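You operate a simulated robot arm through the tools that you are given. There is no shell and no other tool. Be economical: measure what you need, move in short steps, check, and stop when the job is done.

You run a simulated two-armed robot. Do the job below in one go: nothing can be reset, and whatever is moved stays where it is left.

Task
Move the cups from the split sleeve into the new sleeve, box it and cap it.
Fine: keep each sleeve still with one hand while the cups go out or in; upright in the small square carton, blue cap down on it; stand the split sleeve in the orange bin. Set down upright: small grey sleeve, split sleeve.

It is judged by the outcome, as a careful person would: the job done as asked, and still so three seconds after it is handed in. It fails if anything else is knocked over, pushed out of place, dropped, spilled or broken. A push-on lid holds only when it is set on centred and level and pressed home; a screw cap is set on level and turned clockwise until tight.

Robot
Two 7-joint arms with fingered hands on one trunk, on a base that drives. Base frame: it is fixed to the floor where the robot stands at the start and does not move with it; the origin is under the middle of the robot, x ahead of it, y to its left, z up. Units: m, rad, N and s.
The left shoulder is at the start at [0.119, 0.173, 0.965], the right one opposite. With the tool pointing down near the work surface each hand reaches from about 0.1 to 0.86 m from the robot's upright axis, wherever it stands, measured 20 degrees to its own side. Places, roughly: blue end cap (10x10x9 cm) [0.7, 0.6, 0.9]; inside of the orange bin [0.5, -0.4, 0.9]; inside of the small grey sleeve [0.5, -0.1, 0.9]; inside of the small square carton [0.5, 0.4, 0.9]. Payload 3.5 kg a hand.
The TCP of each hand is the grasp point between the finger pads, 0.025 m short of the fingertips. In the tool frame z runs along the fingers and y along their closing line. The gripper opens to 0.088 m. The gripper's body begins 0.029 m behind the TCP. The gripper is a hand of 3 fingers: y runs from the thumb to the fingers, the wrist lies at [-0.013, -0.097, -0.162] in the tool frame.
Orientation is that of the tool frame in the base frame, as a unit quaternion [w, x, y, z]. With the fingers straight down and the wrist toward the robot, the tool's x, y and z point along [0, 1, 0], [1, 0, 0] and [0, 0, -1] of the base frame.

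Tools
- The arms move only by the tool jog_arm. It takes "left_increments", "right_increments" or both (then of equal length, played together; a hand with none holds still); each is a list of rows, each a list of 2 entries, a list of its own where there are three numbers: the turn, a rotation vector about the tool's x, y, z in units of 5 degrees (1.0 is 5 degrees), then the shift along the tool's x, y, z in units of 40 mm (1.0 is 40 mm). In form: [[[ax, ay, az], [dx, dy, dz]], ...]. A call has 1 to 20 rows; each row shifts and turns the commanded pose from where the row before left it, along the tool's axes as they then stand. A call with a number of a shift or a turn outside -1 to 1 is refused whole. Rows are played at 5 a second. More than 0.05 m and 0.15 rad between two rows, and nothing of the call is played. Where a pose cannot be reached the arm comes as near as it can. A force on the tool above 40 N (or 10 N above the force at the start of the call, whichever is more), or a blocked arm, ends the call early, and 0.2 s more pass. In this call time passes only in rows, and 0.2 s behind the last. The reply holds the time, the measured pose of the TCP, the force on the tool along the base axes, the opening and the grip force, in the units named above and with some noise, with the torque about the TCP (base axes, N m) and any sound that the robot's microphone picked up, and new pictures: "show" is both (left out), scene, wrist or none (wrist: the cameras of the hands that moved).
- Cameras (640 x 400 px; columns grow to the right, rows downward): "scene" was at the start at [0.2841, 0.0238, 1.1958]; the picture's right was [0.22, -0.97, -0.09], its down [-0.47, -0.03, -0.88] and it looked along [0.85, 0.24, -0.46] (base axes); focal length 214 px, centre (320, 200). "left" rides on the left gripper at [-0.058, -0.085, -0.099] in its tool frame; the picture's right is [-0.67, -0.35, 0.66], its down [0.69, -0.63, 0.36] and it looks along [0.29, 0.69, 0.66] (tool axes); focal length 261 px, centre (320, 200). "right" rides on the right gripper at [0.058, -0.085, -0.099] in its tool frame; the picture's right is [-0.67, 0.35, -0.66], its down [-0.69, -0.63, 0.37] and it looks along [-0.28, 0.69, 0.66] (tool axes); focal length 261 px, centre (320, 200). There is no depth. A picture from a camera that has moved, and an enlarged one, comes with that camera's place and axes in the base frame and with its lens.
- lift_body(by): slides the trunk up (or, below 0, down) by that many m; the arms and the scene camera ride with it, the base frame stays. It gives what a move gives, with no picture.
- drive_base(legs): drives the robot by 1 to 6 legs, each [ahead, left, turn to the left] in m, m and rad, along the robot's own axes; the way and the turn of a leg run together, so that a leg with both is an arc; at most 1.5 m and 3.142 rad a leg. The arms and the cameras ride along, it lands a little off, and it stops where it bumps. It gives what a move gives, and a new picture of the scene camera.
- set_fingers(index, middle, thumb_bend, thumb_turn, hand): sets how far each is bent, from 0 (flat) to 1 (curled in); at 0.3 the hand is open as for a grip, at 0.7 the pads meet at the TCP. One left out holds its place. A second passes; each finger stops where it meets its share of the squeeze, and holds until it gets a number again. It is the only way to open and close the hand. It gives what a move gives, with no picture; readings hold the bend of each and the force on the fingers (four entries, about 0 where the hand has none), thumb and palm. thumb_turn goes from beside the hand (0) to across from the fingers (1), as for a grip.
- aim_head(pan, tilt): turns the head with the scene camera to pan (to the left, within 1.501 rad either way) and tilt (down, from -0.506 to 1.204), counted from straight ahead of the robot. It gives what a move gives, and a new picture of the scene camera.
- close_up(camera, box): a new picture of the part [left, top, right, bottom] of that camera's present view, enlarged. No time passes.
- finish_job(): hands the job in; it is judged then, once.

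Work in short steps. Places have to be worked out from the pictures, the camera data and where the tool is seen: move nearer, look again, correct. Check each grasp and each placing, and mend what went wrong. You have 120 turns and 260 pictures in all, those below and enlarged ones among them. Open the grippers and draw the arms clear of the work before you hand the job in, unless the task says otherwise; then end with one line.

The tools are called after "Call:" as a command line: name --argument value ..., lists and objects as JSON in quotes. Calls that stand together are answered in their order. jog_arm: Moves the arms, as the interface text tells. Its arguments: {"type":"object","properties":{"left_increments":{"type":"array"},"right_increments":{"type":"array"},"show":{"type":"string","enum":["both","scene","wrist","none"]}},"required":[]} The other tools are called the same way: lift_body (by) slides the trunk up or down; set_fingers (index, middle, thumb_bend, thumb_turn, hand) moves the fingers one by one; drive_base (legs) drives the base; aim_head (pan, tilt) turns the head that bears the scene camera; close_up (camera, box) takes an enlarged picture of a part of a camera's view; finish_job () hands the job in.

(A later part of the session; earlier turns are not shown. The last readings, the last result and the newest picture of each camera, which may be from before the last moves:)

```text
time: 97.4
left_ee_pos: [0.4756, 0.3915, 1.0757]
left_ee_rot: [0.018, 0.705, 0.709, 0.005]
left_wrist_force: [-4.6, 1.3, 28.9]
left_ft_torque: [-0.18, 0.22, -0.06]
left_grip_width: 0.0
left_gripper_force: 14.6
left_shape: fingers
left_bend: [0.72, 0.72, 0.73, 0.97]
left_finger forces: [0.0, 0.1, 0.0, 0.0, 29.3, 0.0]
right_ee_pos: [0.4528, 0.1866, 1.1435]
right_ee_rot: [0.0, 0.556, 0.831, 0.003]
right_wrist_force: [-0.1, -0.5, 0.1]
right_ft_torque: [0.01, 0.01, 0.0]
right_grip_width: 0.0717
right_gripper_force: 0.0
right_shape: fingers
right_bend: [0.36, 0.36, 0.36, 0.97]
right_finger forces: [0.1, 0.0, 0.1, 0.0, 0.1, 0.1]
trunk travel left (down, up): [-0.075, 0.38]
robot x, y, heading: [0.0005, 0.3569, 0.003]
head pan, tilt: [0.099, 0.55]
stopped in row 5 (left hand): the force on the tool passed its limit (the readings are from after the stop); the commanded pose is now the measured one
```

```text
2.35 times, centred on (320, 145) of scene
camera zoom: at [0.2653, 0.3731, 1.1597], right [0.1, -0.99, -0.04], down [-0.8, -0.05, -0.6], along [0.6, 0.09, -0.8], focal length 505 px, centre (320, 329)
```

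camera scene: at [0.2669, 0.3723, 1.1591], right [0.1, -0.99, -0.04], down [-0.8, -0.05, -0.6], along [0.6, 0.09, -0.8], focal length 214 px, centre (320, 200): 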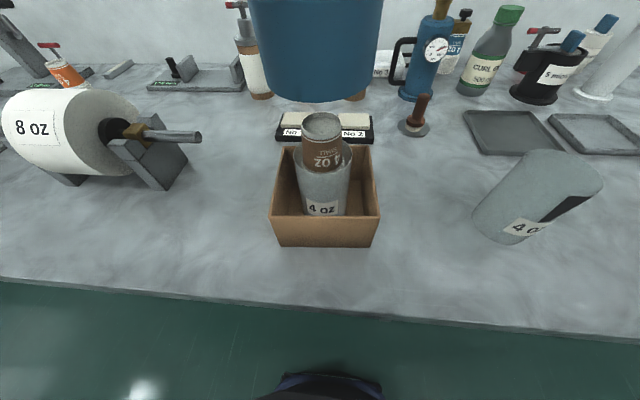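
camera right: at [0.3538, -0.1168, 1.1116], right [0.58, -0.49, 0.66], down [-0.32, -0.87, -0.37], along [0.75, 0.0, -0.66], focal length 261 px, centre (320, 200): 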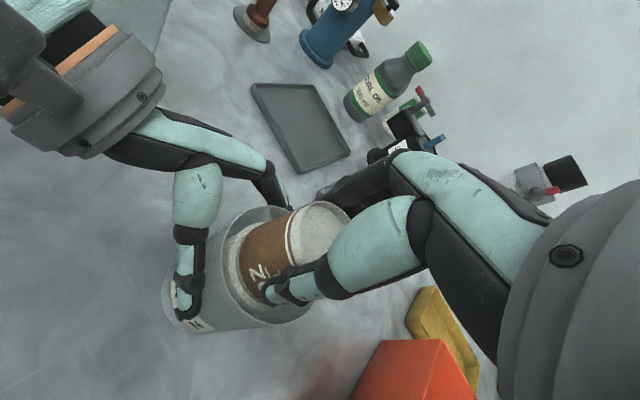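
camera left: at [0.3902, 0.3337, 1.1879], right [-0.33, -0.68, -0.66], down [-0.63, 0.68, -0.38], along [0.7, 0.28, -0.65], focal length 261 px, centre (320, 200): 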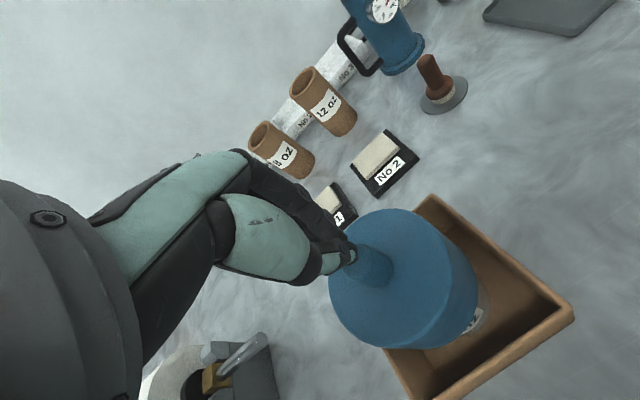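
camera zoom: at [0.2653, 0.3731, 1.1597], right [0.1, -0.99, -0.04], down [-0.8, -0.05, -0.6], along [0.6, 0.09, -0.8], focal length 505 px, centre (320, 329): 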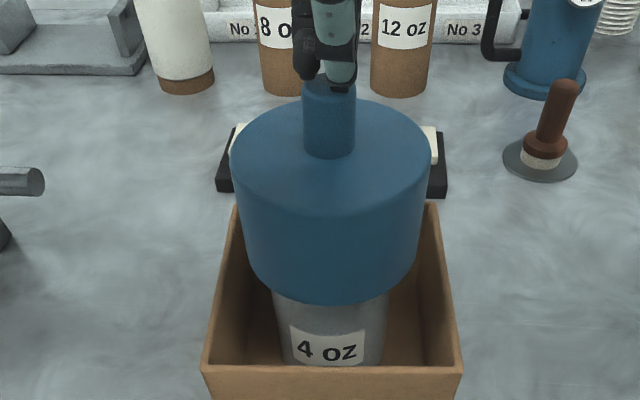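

It stops solidly at the same depth under ~40 N, so it's home. To verify it holds, I'll re-grip the knob and tug up a few millimetres.

Call:
jog_arm --left_increments '[[[0, 0, 0], [0, 0, -0.6]]]' --show "none"

Call:
set_fingers --hand "left" --index 0.42 --middle 0.42 --thumb_bend 0.42

Call:
jog_arm --left_increments '[[[0, 0, 0], [0.03, 0.03, 0.5]], [[0, 0, 0], [0, 0, 0.4]], [[0, 0, 0], [0, 0, 0.25]]]' --show "none"

Call:
set_fingers --hand "left" --index 0.7 --middle 0.7 --thumb_bend 0.7

Call:
jog_arm --left_increments '[[[0, 0, 0], [0, 0, -0.1]], [[0, 0, 0], [0, 0, -0.1]]]' --show "none"

Call:
close_up --camera "right" --box '[60, 0, 320, 230]'

Call:
close_up --camera "scene" --box '[260, 60, 380, 230]'

```text
time: 97.8
left_ee_pos: [0.4783, 0.3931, 1.0939]
left_ee_rot: [0.013, 0.705, 0.709, 0.003]
left_wrist_force: [-0.4, -0.1, 0.8]
left_ft_torque: [-0.01, 0.02, 0.0]
left_grip_width: 0.0003
left_gripper_force: 0.0
left_shape: fingers
left_bend: [0.72, 0.72, 0.71, 0.97]
left_finger forces: [0.0, 0.1, 0.0, 0.0, 0.0, 0.0]
right_ee_pos: [0.4565, 0.1867, 1.1418]
right_ee_rot: [-0.001, 0.556, 0.831, 0.002]
right_wrist_force: [-0.4, 0.6, 0.2]
right_ft_torque: [0.0, -0.04, -0.02]
right_grip_width: 0.0718
right_gripper_force: 0.0
right_shape: fingers
right_bend: [0.36, 0.36, 0.36, 0.97]
right_finger forces: [0.0, 0.0, 0.0, 0.1, 0.0, 0.0]
trunk travel left (down, up): [-0.075, 0.38]
robot x, y, heading: [-0.0011, 0.3663, 0.003]
head pan, tilt: [0.099, 0.55]
```

```text
time: 98.8
left_ee_pos: [0.4787, 0.3944, 1.0962]
left_ee_rot: [0.014, 0.704, 0.71, 0.004]
left_wrist_force: [0.5, -0.4, -0.2]
left_ft_torque: [0.01, 0.02, -0.01]
left_grip_width: 0.0587
left_gripper_force: 0.0
left_shape: fingers
left_bend: [0.42, 0.42, 0.42, 0.97]
left_finger forces: [0.0, 0.0, 0.0, 0.0, 0.0, 0.0]
right_ee_pos: [0.456, 0.1856, 1.1432]
right_ee_rot: [0.0, 0.557, 0.831, 0.004]
right_wrist_force: [-0.6, -1.1, -0.8]
right_ft_torque: [0.05, 0.0, 0.02]
right_grip_width: 0.0717
right_gripper_force: 0.0
right_shape: fingers
right_bend: [0.36, 0.36, 0.36, 0.97]
right_finger forces: [0.0, 0.0, 0.1, 0.0, 0.0, 0.0]
trunk travel left (down, up): [-0.075, 0.38]
robot x, y, heading: [-0.0018, 0.3633, 0.001]
head pan, tilt: [0.099, 0.55]
```

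```text
time: 99.6
left_ee_pos: [0.4798, 0.3933, 1.0502]
left_ee_rot: [0.014, 0.705, 0.709, 0.004]
left_wrist_force: [-0.4, -0.6, -0.1]
left_ft_torque: [0.04, 0.01, 0.0]
left_grip_width: 0.0583
left_gripper_force: 0.5
left_shape: fingers
left_bend: [0.42, 0.42, 0.42, 0.97]
left_finger forces: [0.0, 0.5, 0.0, 0.1, 0.1, 0.0]
right_ee_pos: [0.457, 0.1872, 1.1439]
right_ee_rot: [0.0, 0.557, 0.83, 0.003]
right_wrist_force: [-0.4, 1.0, 0.5]
right_ft_torque: [0.01, -0.01, 0.04]
right_grip_width: 0.0721
right_gripper_force: 0.0
right_shape: fingers
right_bend: [0.36, 0.36, 0.36, 0.97]
right_finger forces: [0.0, 0.0, 0.0, 0.0, 0.0, 0.1]
trunk travel left (down, up): [-0.075, 0.38]
robot x, y, heading: [-0.0014, 0.3601, 0.004]
head pan, tilt: [0.099, 0.55]
```

```text
time: 100.6
left_ee_pos: [0.4789, 0.3947, 1.0503]
left_ee_rot: [0.013, 0.705, 0.709, 0.004]
left_wrist_force: [-0.1, 0.4, 1.1]
left_ft_torque: [0.01, 0.02, -0.01]
left_grip_width: 0.015
left_gripper_force: 6.9
left_shape: fingers
left_bend: [0.63, 0.67, 0.62, 0.97]
left_finger forces: [4.1, 2.4, 0.0, 0.1, 7.0, 0.0]
right_ee_pos: [0.4569, 0.187, 1.1435]
right_ee_rot: [-0.002, 0.557, 0.831, 0.003]
right_wrist_force: [0.6, -0.2, 0.5]
right_ft_torque: [0.0, 0.03, -0.01]
right_grip_width: 0.0723
right_gripper_force: 0.1
right_shape: fingers
right_bend: [0.36, 0.36, 0.36, 0.97]
right_finger forces: [0.0, 0.1, 0.0, 0.0, 0.0, 0.1]
trunk travel left (down, up): [-0.075, 0.38]
robot x, y, heading: [0.0001, 0.3646, 0.006]
head pan, tilt: [0.099, 0.55]
```

```text
time: 101.2
left_ee_pos: [0.4787, 0.3939, 1.0571]
left_ee_rot: [0.014, 0.705, 0.709, 0.004]
left_wrist_force: [-0.1, 0.0, -0.7]
left_ft_torque: [-0.02, 0.0, 0.01]
left_grip_width: 0.015
left_gripper_force: 6.8
left_shape: fingers
left_bend: [0.63, 0.67, 0.62, 0.97]
left_finger forces: [4.0, 2.4, 0.1, 0.0, 6.5, 0.0]
right_ee_pos: [0.4564, 0.1872, 1.1439]
right_ee_rot: [0.001, 0.556, 0.831, 0.002]
right_wrist_force: [-0.3, -0.9, 0.6]
right_ft_torque: [0.01, 0.0, -0.03]
right_grip_width: 0.072
right_gripper_force: 0.1
right_shape: fingers
right_bend: [0.36, 0.36, 0.36, 0.97]
right_finger forces: [0.1, 0.1, 0.0, 0.0, 0.0, 0.0]
trunk travel left (down, up): [-0.075, 0.38]
robot x, y, heading: [-0.0031, 0.3607, 0.005]
head pan, tilt: [0.099, 0.55]
```

```text
1.74 times, centred on (190, 115) of right
camera zoom: at [0.356, 0.2063, 1.2426], right [0.57, -0.49, 0.65], down [-0.32, -0.87, -0.37], along [0.75, 0.0, -0.66], focal length 453 px, centre (546, 348)
```

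zoom: 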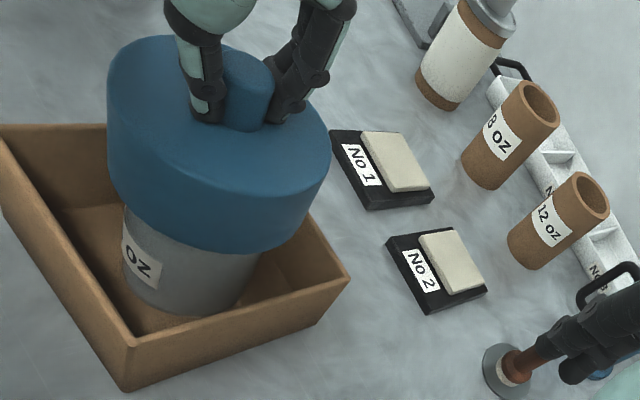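

```text
2.35 times, centred on (320, 145) of scene
camera zoom: at [0.2678, 0.373, 1.1588], right [0.1, -0.99, -0.04], down [-0.8, -0.05, -0.6], along [0.6, 0.09, -0.8], focal length 505 px, centre (320, 329)
```

zoom: 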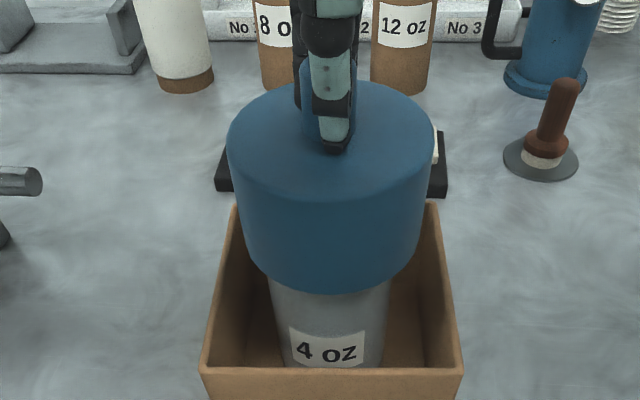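

The cap came up alone, so it isn't holding yet. I lift it high to look at its underside and understand the fit.

Call:
jog_arm --left_increments '[[[0, 0, 0], [0, 0, -0.5]], [[0, 0, 0], [0, 0, -0.9]], [[0, 0, 0], [0, 0, -0.9]], [[0, 0, 0], [0, 0, -0.9]], [[0, 0, 0], [0, 0, -0.9]], [[0, 0, 0], [0, 0, -0.9]], [[0, 0, 0], [0, 0, -0.9]], [[0, 0, 0], [0, 0, -0.9]], [[0, 0, 0], [0, 0, -0.9]]]' --show "none"

Call:
close_up --camera "scene" --box '[260, 80, 380, 230]'

Call:
aim_head --pan 0.1 --tilt -0.4

```text
time: 103.2
left_ee_pos: [0.4755, 0.4007, 1.3411]
left_ee_rot: [0.015, 0.706, 0.708, 0.005]
left_wrist_force: [0.2, -0.9, -1.1]
left_ft_torque: [-0.02, -0.03, -0.03]
left_grip_width: 0.0148
left_gripper_force: 6.9
left_shape: fingers
left_bend: [0.64, 0.67, 0.62, 0.97]
left_finger forces: [4.0, 2.7, 0.0, 0.1, 6.2, 0.0]
left hand out of reach, approached as far as the arm can: row 9
right_ee_pos: [0.4567, 0.1863, 1.143]
right_ee_rot: [0.0, 0.557, 0.831, 0.003]
right_wrist_force: [-0.3, -0.2, -0.1]
right_ft_torque: [0.02, 0.0, 0.01]
right_grip_width: 0.0716
right_gripper_force: 0.1
right_shape: fingers
right_bend: [0.36, 0.36, 0.36, 0.97]
right_finger forces: [0.1, 0.0, 0.1, 0.0, 0.0, 0.0]
trunk travel left (down, up): [-0.075, 0.38]
robot x, y, heading: [-0.0002, 0.3602, 0.008]
head pan, tilt: [0.099, 0.55]
```

```text
2.67 times, centred on (320, 155) of scene
camera zoom: at [0.2681, 0.3732, 1.1586], right [0.1, -0.99, -0.04], down [-0.8, -0.05, -0.6], along [0.6, 0.09, -0.8], focal length 572 px, centre (320, 320)
```

zoom: 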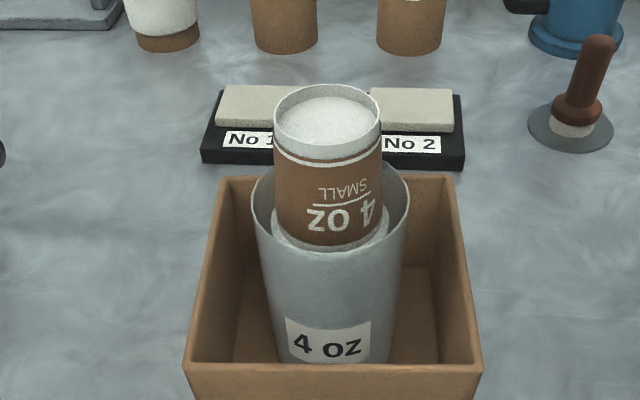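

```text
time: 104.4
left_ee_pos: [0.4761, 0.4004, 1.3416]
left_ee_rot: [0.015, 0.705, 0.709, 0.005]
left_wrist_force: [-0.2, -0.3, -1.5]
left_ft_torque: [0.01, 0.02, -0.01]
left_grip_width: 0.0146
left_gripper_force: 6.7
left_shape: fingers
left_bend: [0.64, 0.67, 0.62, 0.97]
left_finger forces: [4.0, 2.8, 0.1, 0.0, 6.2, 0.0]
right_ee_pos: [0.4566, 0.1859, 1.1438]
right_ee_rot: [0.001, 0.557, 0.831, 0.003]
right_wrist_force: [-0.4, 0.3, -0.5]
right_ft_torque: [-0.01, 0.01, 0.03]
right_grip_width: 0.072
right_gripper_force: 0.1
right_shape: fingers
right_bend: [0.36, 0.36, 0.36, 0.97]
right_finger forces: [0.0, 0.1, 0.0, 0.0, 0.0, 0.0]
trunk travel left (down, up): [-0.075, 0.38]
robot x, y, heading: [-0.0006, 0.3624, 0.007]
head pan, tilt: [0.099, -0.4]
camera scene: at [0.2834, 0.3714, 1.2426], right [0.1, -0.99, -0.04], down [0.02, 0.04, -1.0], along [1.0, 0.09, 0.02], focal length 214 px, centre (320, 200)
```

scene: 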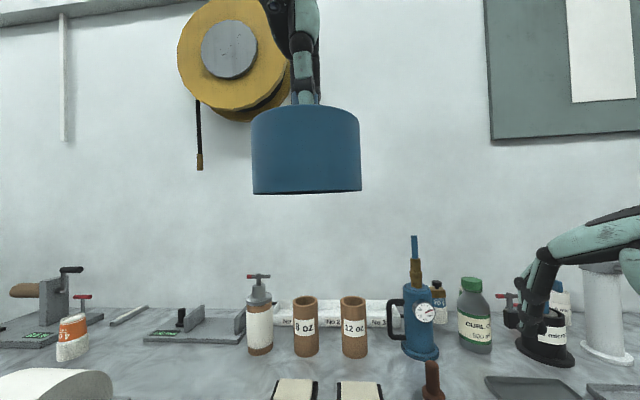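

The view is edge-on. I tip the cap 35° toward the head camera to see its cavity.

Call:
jog_arm --left_increments '[[[1, 0, 0], [0, 0, 0.3]], [[1, 0, 0], [0, 0, 0.3]], [[1, 0, 0], [0, 0, 0]], [[1, 0, 0], [0, 0, 0]], [[1, 0, 0], [0, 0, 0]], [[1, 0, 0], [0, 0, 0]], [[1, 0, 0], [0, 0, 0]]]' --show "none"

Call:
close_up --camera "scene" --box '[220, 60, 400, 230]'

```text
time: 106.0
left_ee_pos: [0.5213, 0.4023, 1.278]
left_ee_rot: [-0.065, 0.701, 0.704, -0.088]
left_wrist_force: [0.7, -0.4, 0.5]
left_ft_torque: [-0.02, 0.01, 0.0]
left_grip_width: 0.0146
left_gripper_force: 6.8
left_shape: fingers
left_bend: [0.64, 0.67, 0.62, 0.96]
left_finger forces: [4.1, 3.1, 0.1, 0.0, 6.3, 0.1]
left hand out of reach, approached as far as the arm can: row 1, 2, 3, 4, 5, 6, 7
right_ee_pos: [0.4569, 0.187, 1.1426]
right_ee_rot: [0.0, 0.557, 0.83, 0.003]
right_wrist_force: [-0.5, 0.5, 0.5]
right_ft_torque: [0.01, 0.01, 0.02]
right_grip_width: 0.072
right_gripper_force: 0.1
right_shape: fingers
right_bend: [0.36, 0.36, 0.36, 0.97]
right_finger forces: [0.1, 0.0, 0.0, 0.1, 0.0, 0.0]
trunk travel left (down, up): [-0.075, 0.38]
robot x, y, heading: [-0.0007, 0.3637, 0.001]
head pan, tilt: [0.099, -0.4]
```

```text
2.35 times, centred on (310, 145) of scene
camera zoom: at [0.283, 0.3477, 1.2408], right [-0.2, -0.98, 0.08], down [-0.01, -0.08, -1.0], along [0.98, -0.2, 0.0], focal length 505 px, centre (344, 329)
```

zoom: 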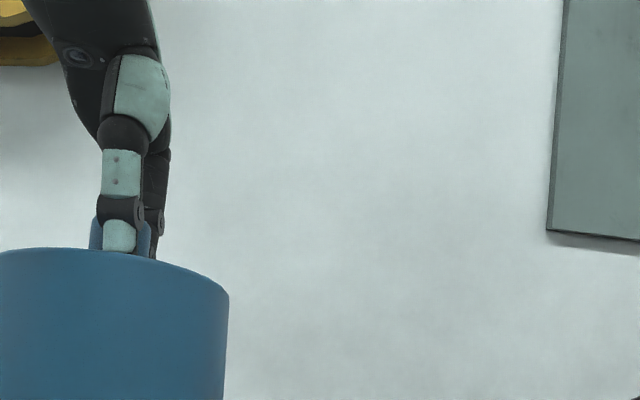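

The arm crowded the head there. I return the hand upright and instead look up at the cap from a lower head position.

Call:
jog_arm --left_increments '[[[-0.8, 0.13, 0], [0, -0.3, -0.3]], [[-0.8, 0.13, 0], [0, -0.3, -0.4]], [[-0.8, 0.12, 0], [0, -0.3, -0.4]], [[0, 0, 0], [0, 0, -0.3]]]' --show "none"

Call:
aim_head --pan 0.1 --tilt 0.25

Call:
close_up --camera "scene" --box '[240, 0, 400, 130]'

```text
time: 106.8
left_ee_pos: [0.571, 0.4174, 1.2319]
left_ee_rot: [-0.094, 0.682, 0.72, -0.089]
left_wrist_force: [0.1, -1.3, 0.2]
left_ft_torque: [0.0, 0.0, -0.02]
left_grip_width: 0.0147
left_gripper_force: 7.2
left_shape: fingers
left_bend: [0.64, 0.67, 0.62, 0.96]
left_finger forces: [4.1, 3.0, 0.0, 0.1, 6.1, 0.0]
left hand out of reach, approached as far as the arm can: row 1, 2, 3
right_ee_pos: [0.4571, 0.1874, 1.1429]
right_ee_rot: [-0.001, 0.557, 0.83, 0.003]
right_wrist_force: [-0.7, 1.1, -0.5]
right_ft_torque: [0.0, 0.01, 0.03]
right_grip_width: 0.0717
right_gripper_force: 0.1
right_shape: fingers
right_bend: [0.36, 0.36, 0.36, 0.97]
right_finger forces: [0.0, 0.0, 0.1, 0.0, 0.0, 0.1]
trunk travel left (down, up): [-0.075, 0.38]
robot x, y, heading: [0.0013, 0.3575, 0.005]
head pan, tilt: [0.099, -0.4]
stopped in row 3 (left hand): the arm was blocked; the commanded pose is now the measured one
```

```text
time: 107.8
left_ee_pos: [0.5711, 0.4193, 1.2324]
left_ee_rot: [-0.092, 0.68, 0.722, -0.091]
left_wrist_force: [-1.2, 0.4, 0.5]
left_ft_torque: [0.01, -0.04, 0.02]
left_grip_width: 0.0147
left_gripper_force: 6.6
left_shape: fingers
left_bend: [0.64, 0.67, 0.62, 0.96]
left_finger forces: [4.2, 3.0, 0.0, 0.0, 6.1, 0.0]
right_ee_pos: [0.4569, 0.1863, 1.1443]
right_ee_rot: [0.0, 0.557, 0.831, 0.003]
right_wrist_force: [0.2, 0.0, -0.3]
right_ft_torque: [-0.01, 0.01, 0.04]
right_grip_width: 0.0721
right_gripper_force: 0.1
right_shape: fingers
right_bend: [0.36, 0.36, 0.36, 0.97]
right_finger forces: [0.0, 0.0, 0.1, 0.1, 0.1, 0.1]
trunk travel left (down, up): [-0.075, 0.38]
robot x, y, heading: [-0.0058, 0.3609, 0.006]
head pan, tilt: [0.099, 0.25]
camera scene: at [0.2853, 0.375, 1.1978], right [0.11, -0.99, -0.04], down [-0.45, -0.01, -0.89], along [0.89, 0.12, -0.45], focal length 214 px, centre (320, 200)
```

scene: 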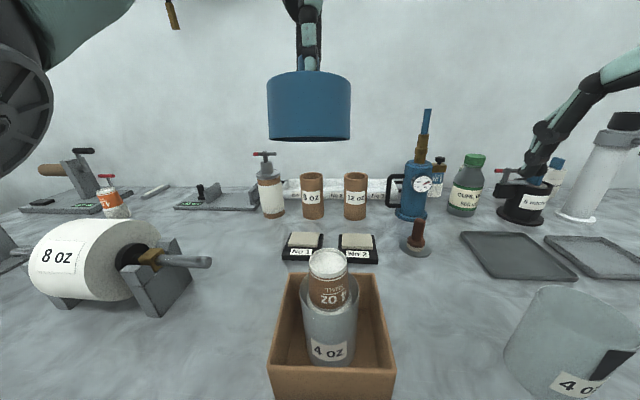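

```text
3.08 times, centred on (320, 65) of scene
camera zoom: at [0.2853, 0.375, 1.1978], right [0.11, -0.99, -0.04], down [-0.45, -0.01, -0.89], along [0.89, 0.12, -0.45], focal length 660 px, centre (320, 615)
```

zoom: 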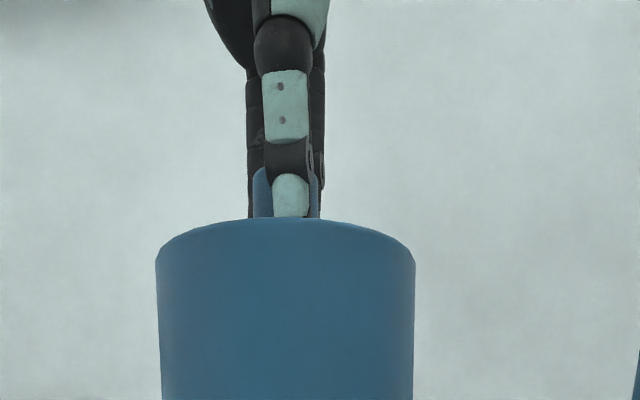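

The left arm ended in a leaned pose; the cap is still firmly held. I straighten the hand back upright, lowering slightly so it isn't at its reach limit.

Call:
jog_arm --left_increments '[[[0, 0, 0], [0, 0, 0.5]], [[-1, 0, 0.2], [0, 0, 0.2]], [[-1, 0, 0.2], [0, 0, 0]], [[-1, 0, 0.2], [0, 0, 0]]]' --show "scene"

```text
time: 108.8
left_ee_pos: [0.6182, 0.4143, 1.244]
left_ee_rot: [-0.002, 0.696, 0.718, -0.01]
left_wrist_force: [0.4, 0.3, -1.0]
left_ft_torque: [-0.03, 0.01, 0.02]
left_grip_width: 0.0144
left_gripper_force: 6.6
left_shape: fingers
left_bend: [0.64, 0.67, 0.62, 0.96]
left_finger forces: [4.0, 3.0, 0.0, 0.0, 5.9, 0.0]
left hand out of reach, approached as far as the arm can: row 1, 2, 3, 4
right_ee_pos: [0.4563, 0.1863, 1.1439]
right_ee_rot: [0.0, 0.558, 0.83, 0.003]
right_wrist_force: [-0.6, -0.4, 0.4]
right_ft_torque: [-0.01, 0.0, -0.01]
right_grip_width: 0.072
right_gripper_force: 0.1
right_shape: fingers
right_bend: [0.36, 0.36, 0.36, 0.97]
right_finger forces: [0.0, 0.1, 0.0, 0.0, 0.0, 0.1]
trunk travel left (down, up): [-0.075, 0.38]
robot x, y, heading: [-0.0021, 0.3651, 0.005]
head pan, tilt: [0.099, 0.25]
camera scene: at [0.2846, 0.367, 1.1912], right [0.03, -1.0, -0.01], down [-0.51, -0.01, -0.86], along [0.86, 0.03, -0.51], focal length 214 px, centre (320, 200)
```

scene: 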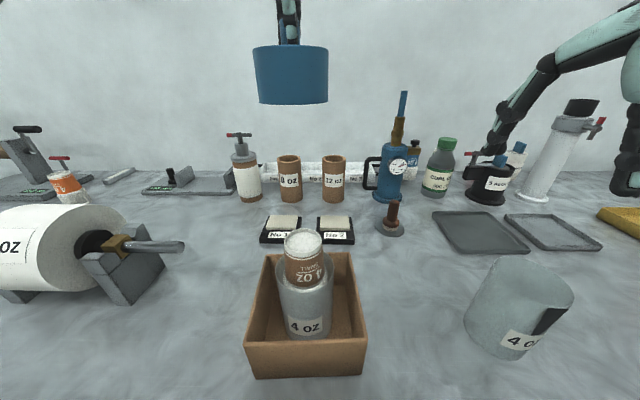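

Upright again. I bring the cap closer and higher (x≈.50, z≈1.33) with the head tilted a bit lower, to look at the cavity from beneath.

Call:
aim_head --pan 0.1 --tilt 0.33

Call:
jog_arm --left_increments '[[[0, 0, 0], [0, -0.5, -0.4]], [[0, 0, 0], [0, -0.5, -0.4]], [[0, 0, 0], [0, -0.5, -0.4]], [[0, 0, 0], [0, -0.5, -0.4]], [[0, 0, 0], [0, -0.5, -0.4]]]' --show "scene"

Call:
close_up --camera "scene" --box '[240, 0, 400, 120]'

```text
time: 109.4
left_ee_pos: [0.6189, 0.4128, 1.2418]
left_ee_rot: [-0.007, 0.697, 0.717, -0.013]
left_wrist_force: [-0.1, 0.1, -0.1]
left_ft_torque: [0.0, 0.03, 0.0]
left_grip_width: 0.0145
left_gripper_force: 6.0
left_shape: fingers
left_bend: [0.64, 0.67, 0.62, 0.96]
left_finger forces: [4.1, 3.0, 0.1, 0.0, 6.1, 0.0]
right_ee_pos: [0.456, 0.1873, 1.1427]
right_ee_rot: [0.0, 0.557, 0.83, 0.003]
right_wrist_force: [-0.5, -0.7, 0.6]
right_ft_torque: [0.0, 0.02, -0.01]
right_grip_width: 0.0717
right_gripper_force: 0.0
right_shape: fingers
right_bend: [0.36, 0.36, 0.36, 0.97]
right_finger forces: [0.0, 0.0, 0.0, 0.0, 0.1, 0.0]
trunk travel left (down, up): [-0.075, 0.38]
robot x, y, heading: [0.0, 0.3631, 0.004]
head pan, tilt: [0.099, 0.33]
camera scene: at [0.2842, 0.3663, 1.1906], right [0.02, -1.0, -0.01], down [-0.52, -0.01, -0.86], along [0.86, 0.03, -0.52], focal length 214 px, centre (320, 200)
```

scene: 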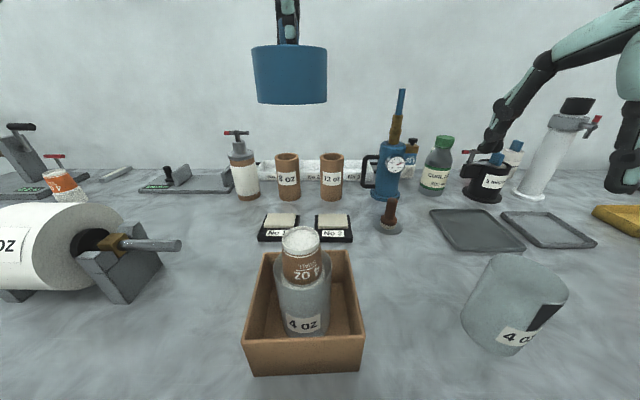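

```text
time: 110.6
left_ee_pos: [0.5032, 0.4016, 1.329]
left_ee_rot: [0.001, 0.706, 0.708, 0.005]
left_wrist_force: [-0.6, -0.3, -1.0]
left_ft_torque: [-0.03, 0.0, -0.02]
left_grip_width: 0.0144
left_gripper_force: 6.5
left_shape: fingers
left_bend: [0.64, 0.67, 0.63, 0.96]
left_finger forces: [4.0, 3.0, 0.1, 0.0, 6.1, 0.0]
left hand out of reach, approached as far as the arm can: row 5
right_ee_pos: [0.4551, 0.1859, 1.1435]
right_ee_rot: [0.0, 0.557, 0.83, 0.003]
right_wrist_force: [0.6, 0.2, 1.0]
right_ft_torque: [-0.03, 0.04, 0.0]
right_grip_width: 0.0722
right_gripper_force: 0.0
right_shape: fingers
right_bend: [0.36, 0.36, 0.36, 0.97]
right_finger forces: [0.1, 0.1, 0.0, 0.1, 0.0, 0.0]
trunk travel left (down, up): [-0.075, 0.38]
robot x, y, heading: [-0.0031, 0.363, 0.003]
head pan, tilt: [0.099, 0.33]
camera scene: at [0.2521, 0.4341, 1.198], right [0.7, -0.66, -0.28], down [-0.49, -0.16, -0.86], along [0.52, 0.74, -0.44], focal length 214 px, centre (320, 200)
```

scene: 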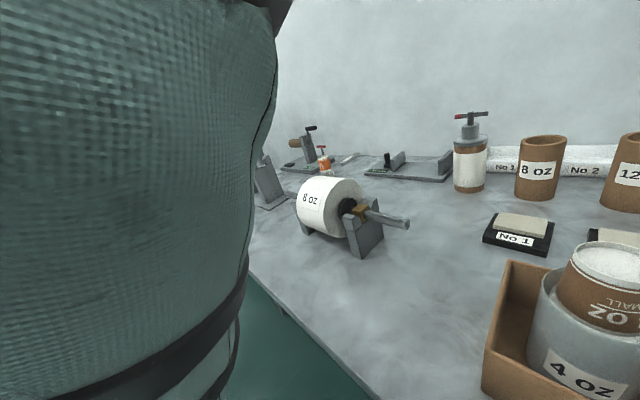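

```text
3.33 times, centred on (320, 60) of scene
camera zoom: at [0.2521, 0.4341, 1.198], right [0.7, -0.66, -0.28], down [-0.49, -0.16, -0.86], along [0.52, 0.74, -0.44], focal length 715 px, centre (320, 667)
```

zoom: 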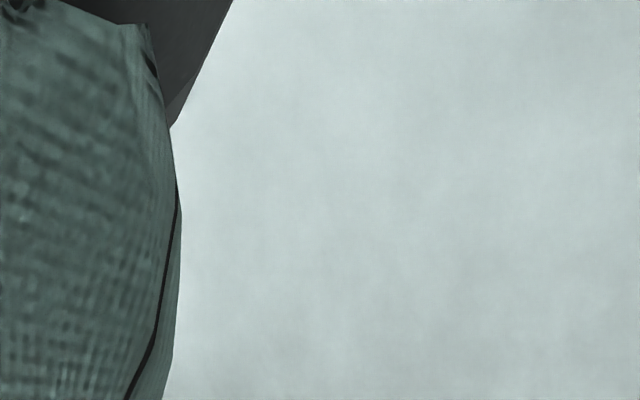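

The upper arm crowds the head up there, so I abandon that look and return the cap to above the sleeve at z≈1.16.

Call:
jog_arm --left_increments '[[[0, 0, 0], [-0.04, 0, 0.8]], [[0, 0, 0], [-0.04, -0.1, 0.8]], [[0, 0, 0], [-0.04, -0.2, 0.8]], [[0, 0, 0], [-0.04, -0.2, 0.8]], [[0, 0, 0], [-0.04, -0.17, 0.9]]]' --show "none"

Call:
aim_head --pan 0.1 --tilt 0.5

Call:
close_up --camera "right" --box '[0, 0, 320, 280]'

```text
time: 111.8
left_ee_pos: [0.5045, 0.4003, 1.3283]
left_ee_rot: [0.001, 0.706, 0.708, 0.004]
left_wrist_force: [-0.2, -0.2, 0.2]
left_ft_torque: [0.0, 0.03, -0.01]
left_grip_width: 0.0145
left_gripper_force: 6.5
left_shape: fingers
left_bend: [0.64, 0.67, 0.63, 0.96]
left_finger forces: [4.0, 3.0, 0.1, 0.1, 6.0, 0.0]
left hand out of reach, approached as far as the arm can: row 1, 2, 3, 4, 5
right_ee_pos: [0.4566, 0.1855, 1.144]
right_ee_rot: [0.001, 0.557, 0.831, 0.003]
right_wrist_force: [0.4, -0.5, -0.1]
right_ft_torque: [0.03, 0.05, -0.02]
right_grip_width: 0.0719
right_gripper_force: 0.0
right_shape: fingers
right_bend: [0.36, 0.36, 0.36, 0.97]
right_finger forces: [0.0, 0.1, 0.1, 0.0, 0.0, 0.0]
trunk travel left (down, up): [-0.075, 0.38]
robot x, y, heading: [-0.003, 0.366, 0.003]
head pan, tilt: [0.099, 0.33]
```

```text
time: 112.5
left_ee_pos: [0.5056, 0.3994, 1.3288]
left_ee_rot: [-0.001, 0.706, 0.708, 0.005]
left_wrist_force: [-0.5, 0.1, -0.7]
left_ft_torque: [0.0, -0.03, 0.0]
left_grip_width: 0.0145
left_gripper_force: 6.0
left_shape: fingers
left_bend: [0.64, 0.67, 0.63, 0.96]
left_finger forces: [4.0, 3.0, 0.0, 0.0, 6.0, 0.0]
right_ee_pos: [0.456, 0.1867, 1.1437]
right_ee_rot: [0.0, 0.557, 0.831, 0.003]
right_wrist_force: [-1.0, 0.5, 0.5]
right_ft_torque: [0.02, -0.01, 0.03]
right_grip_width: 0.0718
right_gripper_force: 0.1
right_shape: fingers
right_bend: [0.36, 0.36, 0.36, 0.97]
right_finger forces: [0.0, 0.0, 0.0, 0.1, 0.0, 0.0]
trunk travel left (down, up): [-0.075, 0.38]
robot x, y, heading: [-0.0018, 0.3611, 0.008]
head pan, tilt: [0.099, 0.499]
camera scene: at [0.2499, 0.4258, 1.1732], right [0.63, -0.74, -0.25], down [-0.64, -0.31, -0.7], along [0.44, 0.6, -0.67], focal length 214 px, centre (320, 200)
```

scene: 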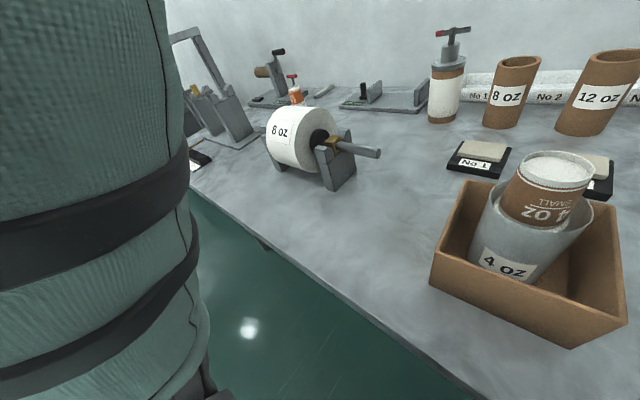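

```text
1.43 times, centred on (160, 140) of right
camera zoom: at [0.356, 0.2062, 1.2425], right [0.57, -0.49, 0.65], down [-0.32, -0.87, -0.37], along [0.75, 0.0, -0.66], focal length 372 px, centre (549, 286)
```

zoom: 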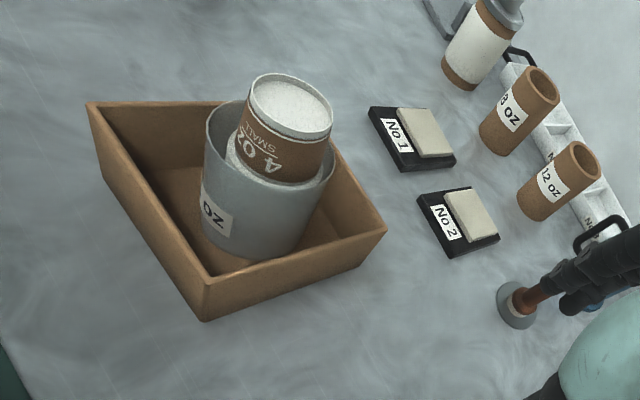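

The arm is at an awkward limit. I escape by moving forward (+x), the way it came, then down.

Call:
jog_arm --left_increments '[[[0, 0, 0], [0, 0.6, 0]], [[0, 0, 0], [0, 0.6, 0.2]], [[0, 0, 0], [0, 0.6, 0.3]], [[0, 0, 0], [0, 0.6, 0.4]]]' --show "scene"

```text
time: 113.5
left_ee_pos: [0.5583, 0.4084, 1.2982]
left_ee_rot: [-0.001, 0.706, 0.708, 0.004]
left_wrist_force: [0.6, -0.1, -0.4]
left_ft_torque: [0.0, 0.03, 0.02]
left_grip_width: 0.0145
left_gripper_force: 6.5
left_shape: fingers
left_bend: [0.64, 0.67, 0.63, 0.96]
left_finger forces: [3.9, 3.0, 0.0, 0.0, 5.9, 0.0]
left hand out of reach, approached as far as the arm can: row 1, 2, 3
right_ee_pos: [0.4577, 0.185, 1.1424]
right_ee_rot: [-0.001, 0.557, 0.83, 0.003]
right_wrist_force: [0.3, 0.0, 0.2]
right_ft_torque: [0.0, 0.01, -0.01]
right_grip_width: 0.0716
right_gripper_force: 0.1
right_shape: fingers
right_bend: [0.36, 0.36, 0.36, 0.97]
right_finger forces: [0.0, 0.0, 0.0, 0.1, 0.0, 0.1]
trunk travel left (down, up): [-0.075, 0.38]
robot x, y, heading: [0.0004, 0.3617, 0.004]
head pan, tilt: [0.099, 0.499]
camera scene: at [0.2632, 0.4049, 1.1657], right [0.42, -0.89, -0.17], down [-0.72, -0.22, -0.66], along [0.55, 0.4, -0.73], focal length 214 px, centre (320, 200)
```

scene: 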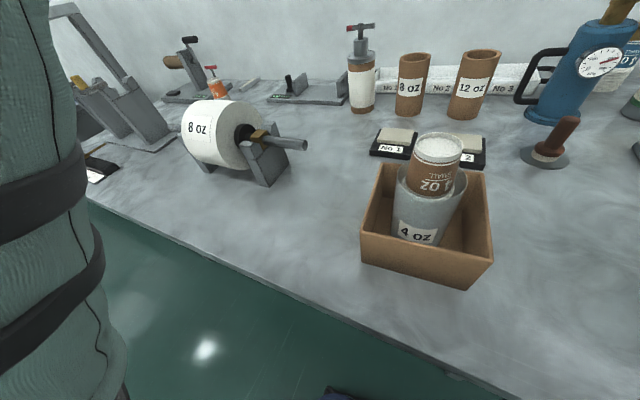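

It's coming free. I continue forward-down, then level off.

Call:
jog_arm --left_increments '[[[0, 0, 0], [0, 0.5, 0.6]], [[0, 0, 0], [0, 0.4, 0.7]], [[0, 0, 0], [0, 0.2, 0.8]], [[0, 0, 0], [0, 0, 0.8]], [[0, 0, 0], [0, 0, 0.4]]]' --show "scene"

```text
time: 114.7
left_ee_pos: [0.6451, 0.3898, 1.2104]
left_ee_rot: [-0.002, 0.706, 0.708, 0.004]
left_wrist_force: [-1.4, -0.3, -1.0]
left_ft_torque: [0.03, -0.03, 0.0]
left_grip_width: 0.0143
left_gripper_force: 6.7
left_shape: fingers
left_bend: [0.64, 0.67, 0.63, 0.96]
left_finger forces: [3.9, 3.1, 0.1, 0.0, 5.9, 0.1]
left hand out of reach, approached as far as the arm can: row 1, 2, 3, 4, 5
right_ee_pos: [0.4559, 0.1861, 1.1434]
right_ee_rot: [0.0, 0.557, 0.831, 0.003]
right_wrist_force: [-0.4, -0.9, 0.0]
right_ft_torque: [0.01, -0.01, -0.04]
right_grip_width: 0.072
right_gripper_force: 0.1
right_shape: fingers
right_bend: [0.36, 0.36, 0.36, 0.97]
right_finger forces: [0.0, 0.1, 0.0, 0.1, 0.0, 0.0]
trunk travel left (down, up): [-0.075, 0.38]
robot x, y, heading: [-0.0038, 0.3621, 0.005]
head pan, tilt: [0.099, 0.499]
camera scene: at [0.2708, 0.3731, 1.1625], right [0.1, -0.99, -0.04], down [-0.77, -0.05, -0.64], along [0.64, 0.09, -0.77], focal length 214 px, centre (320, 200)
```

scene: 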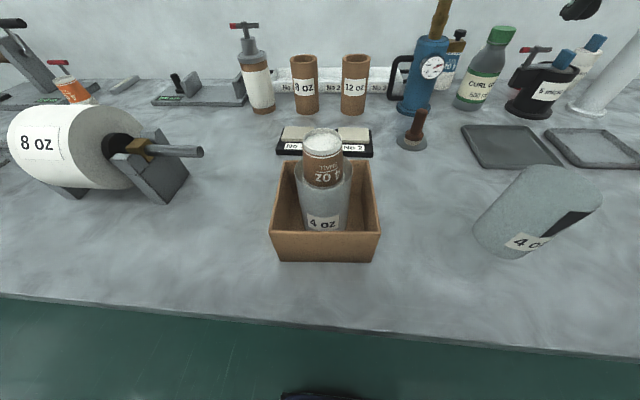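

The head is free and centred. I route the left hand via its earlier comfortable spot (further left) to regain a good arm posture.

Call:
jog_arm --left_increments '[[[0, 0, 0], [0.7, 0.1, 0.2]], [[0, 0, 0], [0.7, 0.1, 0.3]], [[0, 0, 0], [0.7, 0.1, 0.3]], [[0, 0, 0], [0.7, 0.1, 0.3]], [[0, 0, 0], [0.7, 0.1, 0.3]], [[0, 0, 0], [0.5, 0.1, 0]]]' --show "scene"

```text
time: 116.1
left_ee_pos: [0.7065, 0.5391, 1.1873]
left_ee_rot: [-0.001, 0.706, 0.708, 0.004]
left_wrist_force: [-0.1, -0.1, -1.0]
left_ft_torque: [0.02, 0.0, 0.02]
left_grip_width: 0.0142
left_gripper_force: 6.7
left_shape: fingers
left_bend: [0.64, 0.67, 0.63, 0.96]
left_finger forces: [3.9, 2.9, 0.0, 0.1, 5.9, 0.1]
left hand out of reach, approached as far as the arm can: row 1, 2, 3, 4, 5
right_ee_pos: [0.4574, 0.188, 1.1437]
right_ee_rot: [0.0, 0.557, 0.831, 0.004]
right_wrist_force: [-0.1, -0.7, -0.3]
right_ft_torque: [-0.02, -0.03, 0.0]
right_grip_width: 0.0716
right_gripper_force: 0.0
right_shape: fingers
right_bend: [0.36, 0.36, 0.36, 0.97]
right_finger forces: [0.1, 0.0, 0.1, 0.0, 0.1, 0.0]
trunk travel left (down, up): [-0.075, 0.38]
robot x, y, heading: [0.0021, 0.3603, 0.003]
head pan, tilt: [0.099, 0.499]
camera scene: at [0.2709, 0.3736, 1.1625], right [0.09, -0.99, -0.04], down [-0.77, -0.05, -0.64], along [0.64, 0.09, -0.77], focal length 214 px, centre (320, 200)
```

scene: 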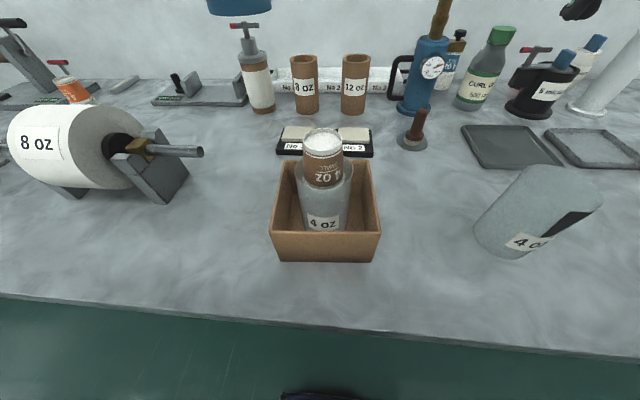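

Row 6 was within reach again. I head diagonally back toward the sleeve at z≈1.16.

Call:
jog_arm --left_increments '[[[0, 0, 0], [-0.2, -0.3, 0.3]], [[0, 0, 0], [-0.4, -0.6, 0.2]], [[0, 0, 0], [-0.4, -0.65, 0.1]], [[0, 0, 0], [-0.4, -0.65, 0]], [[0, 0, 0], [-0.4, -0.65, 0]]]' --show "none"

```text
time: 117.3
left_ee_pos: [0.6598, 0.4526, 1.2197]
left_ee_rot: [-0.001, 0.706, 0.708, 0.004]
left_wrist_force: [-1.5, -0.5, -0.7]
left_ft_torque: [0.03, 0.01, 0.0]
left_grip_width: 0.0143
left_gripper_force: 6.5
left_shape: fingers
left_bend: [0.64, 0.67, 0.63, 0.96]
left_finger forces: [3.9, 3.0, 0.1, 0.0, 6.0, 0.0]
left hand out of reach, approached as far as the arm can: row 1, 2, 3, 4, 5
right_ee_pos: [0.4569, 0.1851, 1.1439]
right_ee_rot: [0.0, 0.558, 0.83, 0.003]
right_wrist_force: [-0.2, -0.4, -0.2]
right_ft_torque: [-0.02, 0.0, 0.01]
right_grip_width: 0.0718
right_gripper_force: 0.1
right_shape: fingers
right_bend: [0.36, 0.36, 0.36, 0.97]
right_finger forces: [0.0, 0.0, 0.0, 0.1, 0.0, 0.1]
trunk travel left (down, up): [-0.075, 0.38]
robot x, y, heading: [-0.0001, 0.361, -0.0]
head pan, tilt: [0.099, 0.499]
```

The arm is fully stretched (singular). I try many small steps straight back toward the shoulder to let the elbow bend again.

Call:
jog_arm --left_increments '[[[0, 0, 0], [0.05, -0.2, 0.15]], [[0, 0, 0], [0.05, -0.2, 0.15]], [[0, 0, 0], [0.05, -0.2, 0.15]], [[0, 0, 0], [0.05, -0.2, 0.15]], [[0, 0, 0], [0.05, -0.2, 0.15]], [[0, 0, 0], [0.05, -0.2, 0.15]], [[0, 0, 0], [0.05, -0.2, 0.15]], [[0, 0, 0], [0.05, -0.2, 0.15]], [[0, 0, 0], [0.05, -0.2, 0.15]], [[0, 0, 0], [0.05, -0.2, 0.15]]]' --show "scene"

```text
time: 119.5
left_ee_pos: [0.6614, 0.4533, 1.2214]
left_ee_rot: [-0.001, 0.706, 0.708, 0.003]
left_wrist_force: [0.7, -0.7, -1.3]
left_ft_torque: [0.02, 0.0, 0.01]
left_grip_width: 0.0142
left_gripper_force: 6.2
left_shape: fingers
left_bend: [0.64, 0.67, 0.63, 0.96]
left_finger forces: [3.9, 3.0, 0.0, 0.0, 5.9, 0.1]
left hand out of reach, approached as far as the arm can: row 1, 2, 3, 4, 5, 6, 7, 8, 9, 10
right_ee_pos: [0.4568, 0.1864, 1.1429]
right_ee_rot: [0.0, 0.557, 0.83, 0.002]
right_wrist_force: [0.1, 0.1, -0.2]
right_ft_torque: [-0.02, 0.02, 0.01]
right_grip_width: 0.0718
right_gripper_force: 0.0
right_shape: fingers
right_bend: [0.36, 0.36, 0.36, 0.97]
right_finger forces: [0.1, 0.1, 0.0, 0.0, 0.0, 0.0]
trunk travel left (down, up): [-0.075, 0.38]
robot x, y, heading: [-0.0037, 0.361, 0.002]
head pan, tilt: [0.099, 0.499]
camera scene: at [0.2707, 0.3731, 1.1626], right [0.1, -0.99, -0.04], down [-0.77, -0.05, -0.64], along [0.64, 0.09, -0.77], focal length 214 px, centre (320, 200)
```

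scene: 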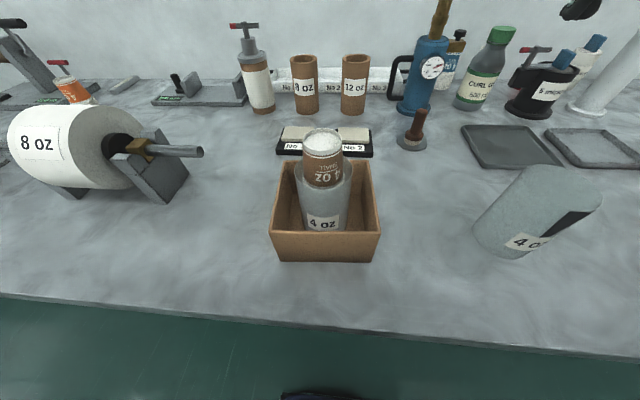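

I'll try a pitch rotation of the hand combined with the inward move, which forces the elbow joint to take part.

Call:
jog_arm --left_increments '[[[-1, 0, 0], [0, 0, 0]], [[-1, 0, 0], [0, 0, 0]], [[-1, 0, 0], [0, -0.2, 0.2]], [[-1, 0, 0], [0, -0.3, 0.3]], [[-1, 0, 0], [0, -0.3, 0.3]], [[0, 0, 0], [0, -0.4, 0.4]], [[0, 0, 0], [0, -0.4, 0.4]]]' --show "none"

```text
time: 121.1
left_ee_pos: [0.7387, 0.4129, 1.2371]
left_ee_rot: [0.151, 0.689, 0.691, 0.158]
left_wrist_force: [0.7, -0.6, -1.2]
left_ft_torque: [-0.03, 0.0, 0.03]
left_grip_width: 0.0144
left_gripper_force: 6.0
left_shape: fingers
left_bend: [0.64, 0.67, 0.63, 0.96]
left_finger forces: [3.9, 3.0, 0.0, 0.0, 5.8, 0.0]
left hand out of reach, approached as far as the arm can: row 1, 2, 3, 4, 5, 6, 7
right_ee_pos: [0.4581, 0.1868, 1.1423]
right_ee_rot: [0.0, 0.557, 0.83, 0.003]
right_wrist_force: [0.0, 0.5, 0.1]
right_ft_torque: [0.0, 0.04, -0.01]
right_grip_width: 0.0717
right_gripper_force: 0.0
right_shape: fingers
right_bend: [0.36, 0.36, 0.36, 0.97]
right_finger forces: [0.0, 0.0, 0.0, 0.0, 0.1, 0.0]
trunk travel left (down, up): [-0.075, 0.38]
robot x, y, heading: [-0.0028, 0.3652, 0.002]
head pan, tilt: [0.099, 0.499]
```

Still on the reach sphere. I restore the pitch while adding yaw, testing whether that bends the elbow.

Call:
jog_arm --left_increments '[[[1, 0, 0], [0, -0.1, 0.1]], [[1, 0, 0], [0, -0.1, 0.1]], [[1, 0, 0], [0, -0.1, 0.1]], [[1, 0, 0], [0, -0.1, 0.1]], [[1, 0, 0], [0, 0, 0]], [[0, 0, 1], [0, 0, 0]], [[0, 0, 1], [0, 0, 0]], [[0, 0, 1], [0, 0, 0]], [[0, 0, 1], [0, 0, 0]], [[0, 0, 0], [0, -0.3, 0.2]], [[0, 0, 0], [0, -0.3, 0.2]]]' --show "none"

```text
time: 123.5
left_ee_pos: [0.6625, 0.4956, 1.181]
left_ee_rot: [-0.001, 0.818, 0.575, 0.004]
left_wrist_force: [-0.7, 0.6, -0.1]
left_ft_torque: [-0.01, -0.01, 0.01]
left_grip_width: 0.0139
left_gripper_force: 6.6
left_shape: fingers
left_bend: [0.64, 0.68, 0.63, 0.96]
left_finger forces: [3.8, 3.1, 0.0, 0.0, 5.7, 0.0]
left hand out of reach, approached as far as the arm can: row 1, 2, 3, 4, 5, 9
right_ee_pos: [0.4554, 0.1863, 1.1442]
right_ee_rot: [-0.001, 0.557, 0.83, 0.003]
right_wrist_force: [-0.3, 0.9, -0.1]
right_ft_torque: [0.0, -0.01, 0.01]
right_grip_width: 0.0717
right_gripper_force: 0.1
right_shape: fingers
right_bend: [0.36, 0.36, 0.36, 0.97]
right_finger forces: [0.0, 0.0, 0.0, 0.1, 0.0, 0.1]
trunk travel left (down, up): [-0.075, 0.38]
robot x, y, heading: [-0.0022, 0.3611, 0.001]
head pan, tilt: [0.099, 0.499]
```

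Free again: the last inward rows were reachable and the hand is level (just yawed 20°, harmless). I bring the cap back over the sleeve at z≈1.155.

Call:
jog_arm --left_increments '[[[0, 0, 0], [-0.4, -0.4, 0.1]], [[0, 0, 0], [-0.6, -0.5, 0.1]], [[0, 0, 0], [-0.6, -0.5, 0.1]], [[0, 0, 0], [-0.6, -0.5, 0.1]], [[0, 0, 0], [-0.6, -0.5, 0.1]], [[0, 0, 0], [-0.6, -0.5, 0.1]], [[0, 0, 0], [-0.6, -0.6, 0.05]]]' --show "wrist"

Call:
close_up --camera "scene" --box '[240, 40, 400, 240]'

Call:
close_up --camera "right" --box '[0, 0, 320, 280]'

```text
time: 124.2
left_ee_pos: [0.6517, 0.5764, 1.0874]
left_ee_rot: [-0.034, 0.753, 0.653, -0.078]
left_wrist_force: [0.8, 0.0, -0.9]
left_ft_torque: [0.0, 0.0, 0.01]
left_grip_width: 0.0136
left_gripper_force: 6.4
left_shape: fingers
left_bend: [0.64, 0.68, 0.63, 0.96]
left_finger forces: [3.9, 3.1, 0.1, 0.0, 5.8, 0.1]
right_ee_pos: [0.4577, 0.1873, 1.1431]
right_ee_rot: [0.0, 0.557, 0.831, 0.003]
right_wrist_force: [-0.1, 0.0, 0.8]
right_ft_torque: [0.02, -0.04, 0.01]
right_grip_width: 0.0718
right_gripper_force: 0.1
right_shape: fingers
right_bend: [0.36, 0.36, 0.36, 0.97]
right_finger forces: [0.1, 0.0, 0.0, 0.0, 0.0, 0.1]
trunk travel left (down, up): [-0.075, 0.38]
robot x, y, heading: [-0.0034, 0.3642, 0.008]
head pan, tilt: [0.099, 0.499]
stopped in row 3 (left hand): the arm was blocked; the commanded pose is now the measured one
camera left: at [0.5769, 0.5331, 1.2026], right [-0.54, -0.64, -0.55], down [-0.58, 0.75, -0.31], along [0.61, 0.15, -0.78], focal length 261 px, centre (320, 200)
```

left: 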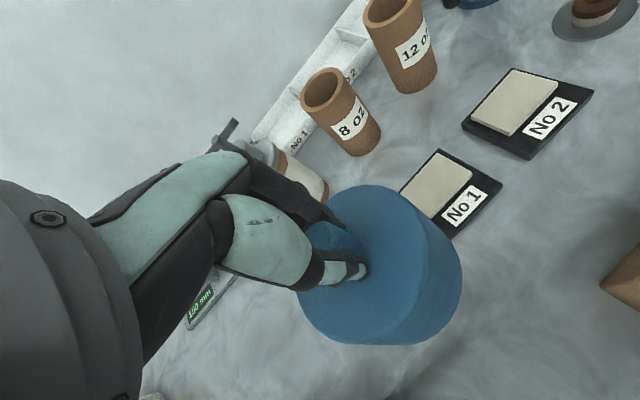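

```text
2.00 times, centred on (320, 140) of scene
camera zoom: at [0.2715, 0.3739, 1.1623], right [0.1, -0.99, -0.04], down [-0.77, -0.05, -0.64], along [0.64, 0.09, -0.77], focal length 429 px, centre (320, 320)
```

zoom: 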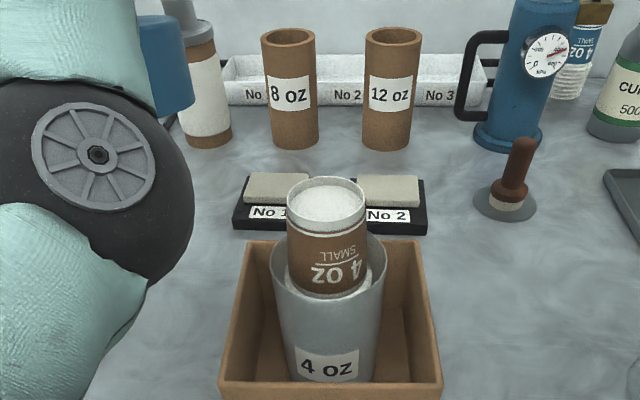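

```text
1.43 times, centred on (160, 140) of right
camera zoom: at [0.3569, 0.2072, 1.2422], right [0.58, -0.49, 0.65], down [-0.32, -0.87, -0.37], along [0.75, 0.0, -0.66], focal length 372 px, centre (549, 286)
```

zoom: 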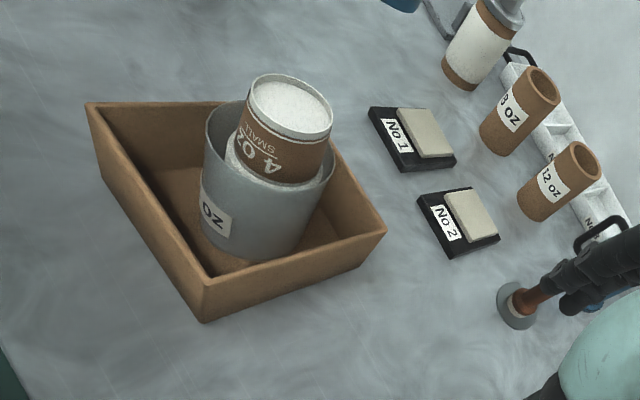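

The arm flipped posture suddenly and stopped as blocked. I look at the whole scene before moving anything.

Call:
aim_head --pan 0.7 --tilt 0.4

```text
time: 125.2
left_ee_pos: [0.6516, 0.5732, 1.0876]
left_ee_rot: [-0.034, 0.753, 0.653, -0.075]
left_wrist_force: [-0.3, -0.9, -0.1]
left_ft_torque: [-0.02, 0.0, -0.02]
left_grip_width: 0.0141
left_gripper_force: 6.4
left_shape: fingers
left_bend: [0.64, 0.68, 0.63, 0.96]
left_finger forces: [4.0, 3.1, 0.1, 0.0, 5.9, 0.0]
right_ee_pos: [0.4576, 0.1863, 1.1422]
right_ee_rot: [0.0, 0.557, 0.83, 0.003]
right_wrist_force: [0.0, 0.4, -0.7]
right_ft_torque: [0.0, -0.02, -0.02]
right_grip_width: 0.0717
right_gripper_force: 0.1
right_shape: fingers
right_bend: [0.36, 0.36, 0.36, 0.97]
right_finger forces: [0.1, 0.0, 0.1, 0.2, 0.0, 0.0]
trunk travel left (down, up): [-0.075, 0.38]
robot x, y, heading: [0.0013, 0.3631, 0.003]
head pan, tilt: [0.7, 0.4]
camera scene: at [0.2557, 0.4237, 1.1782], right [0.6, -0.76, -0.24], down [-0.62, -0.25, -0.75], along [0.51, 0.59, -0.62], focal length 214 px, centre (320, 200)
```

scene: 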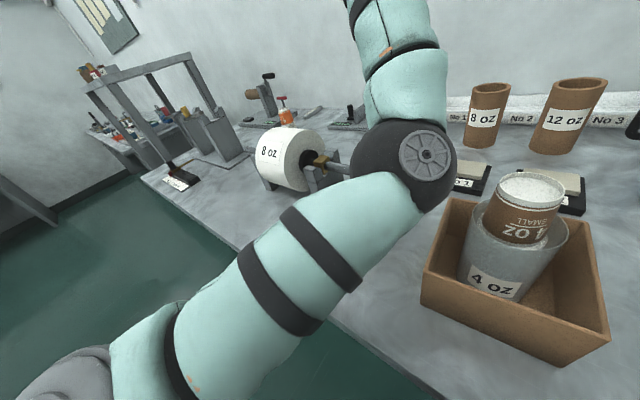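

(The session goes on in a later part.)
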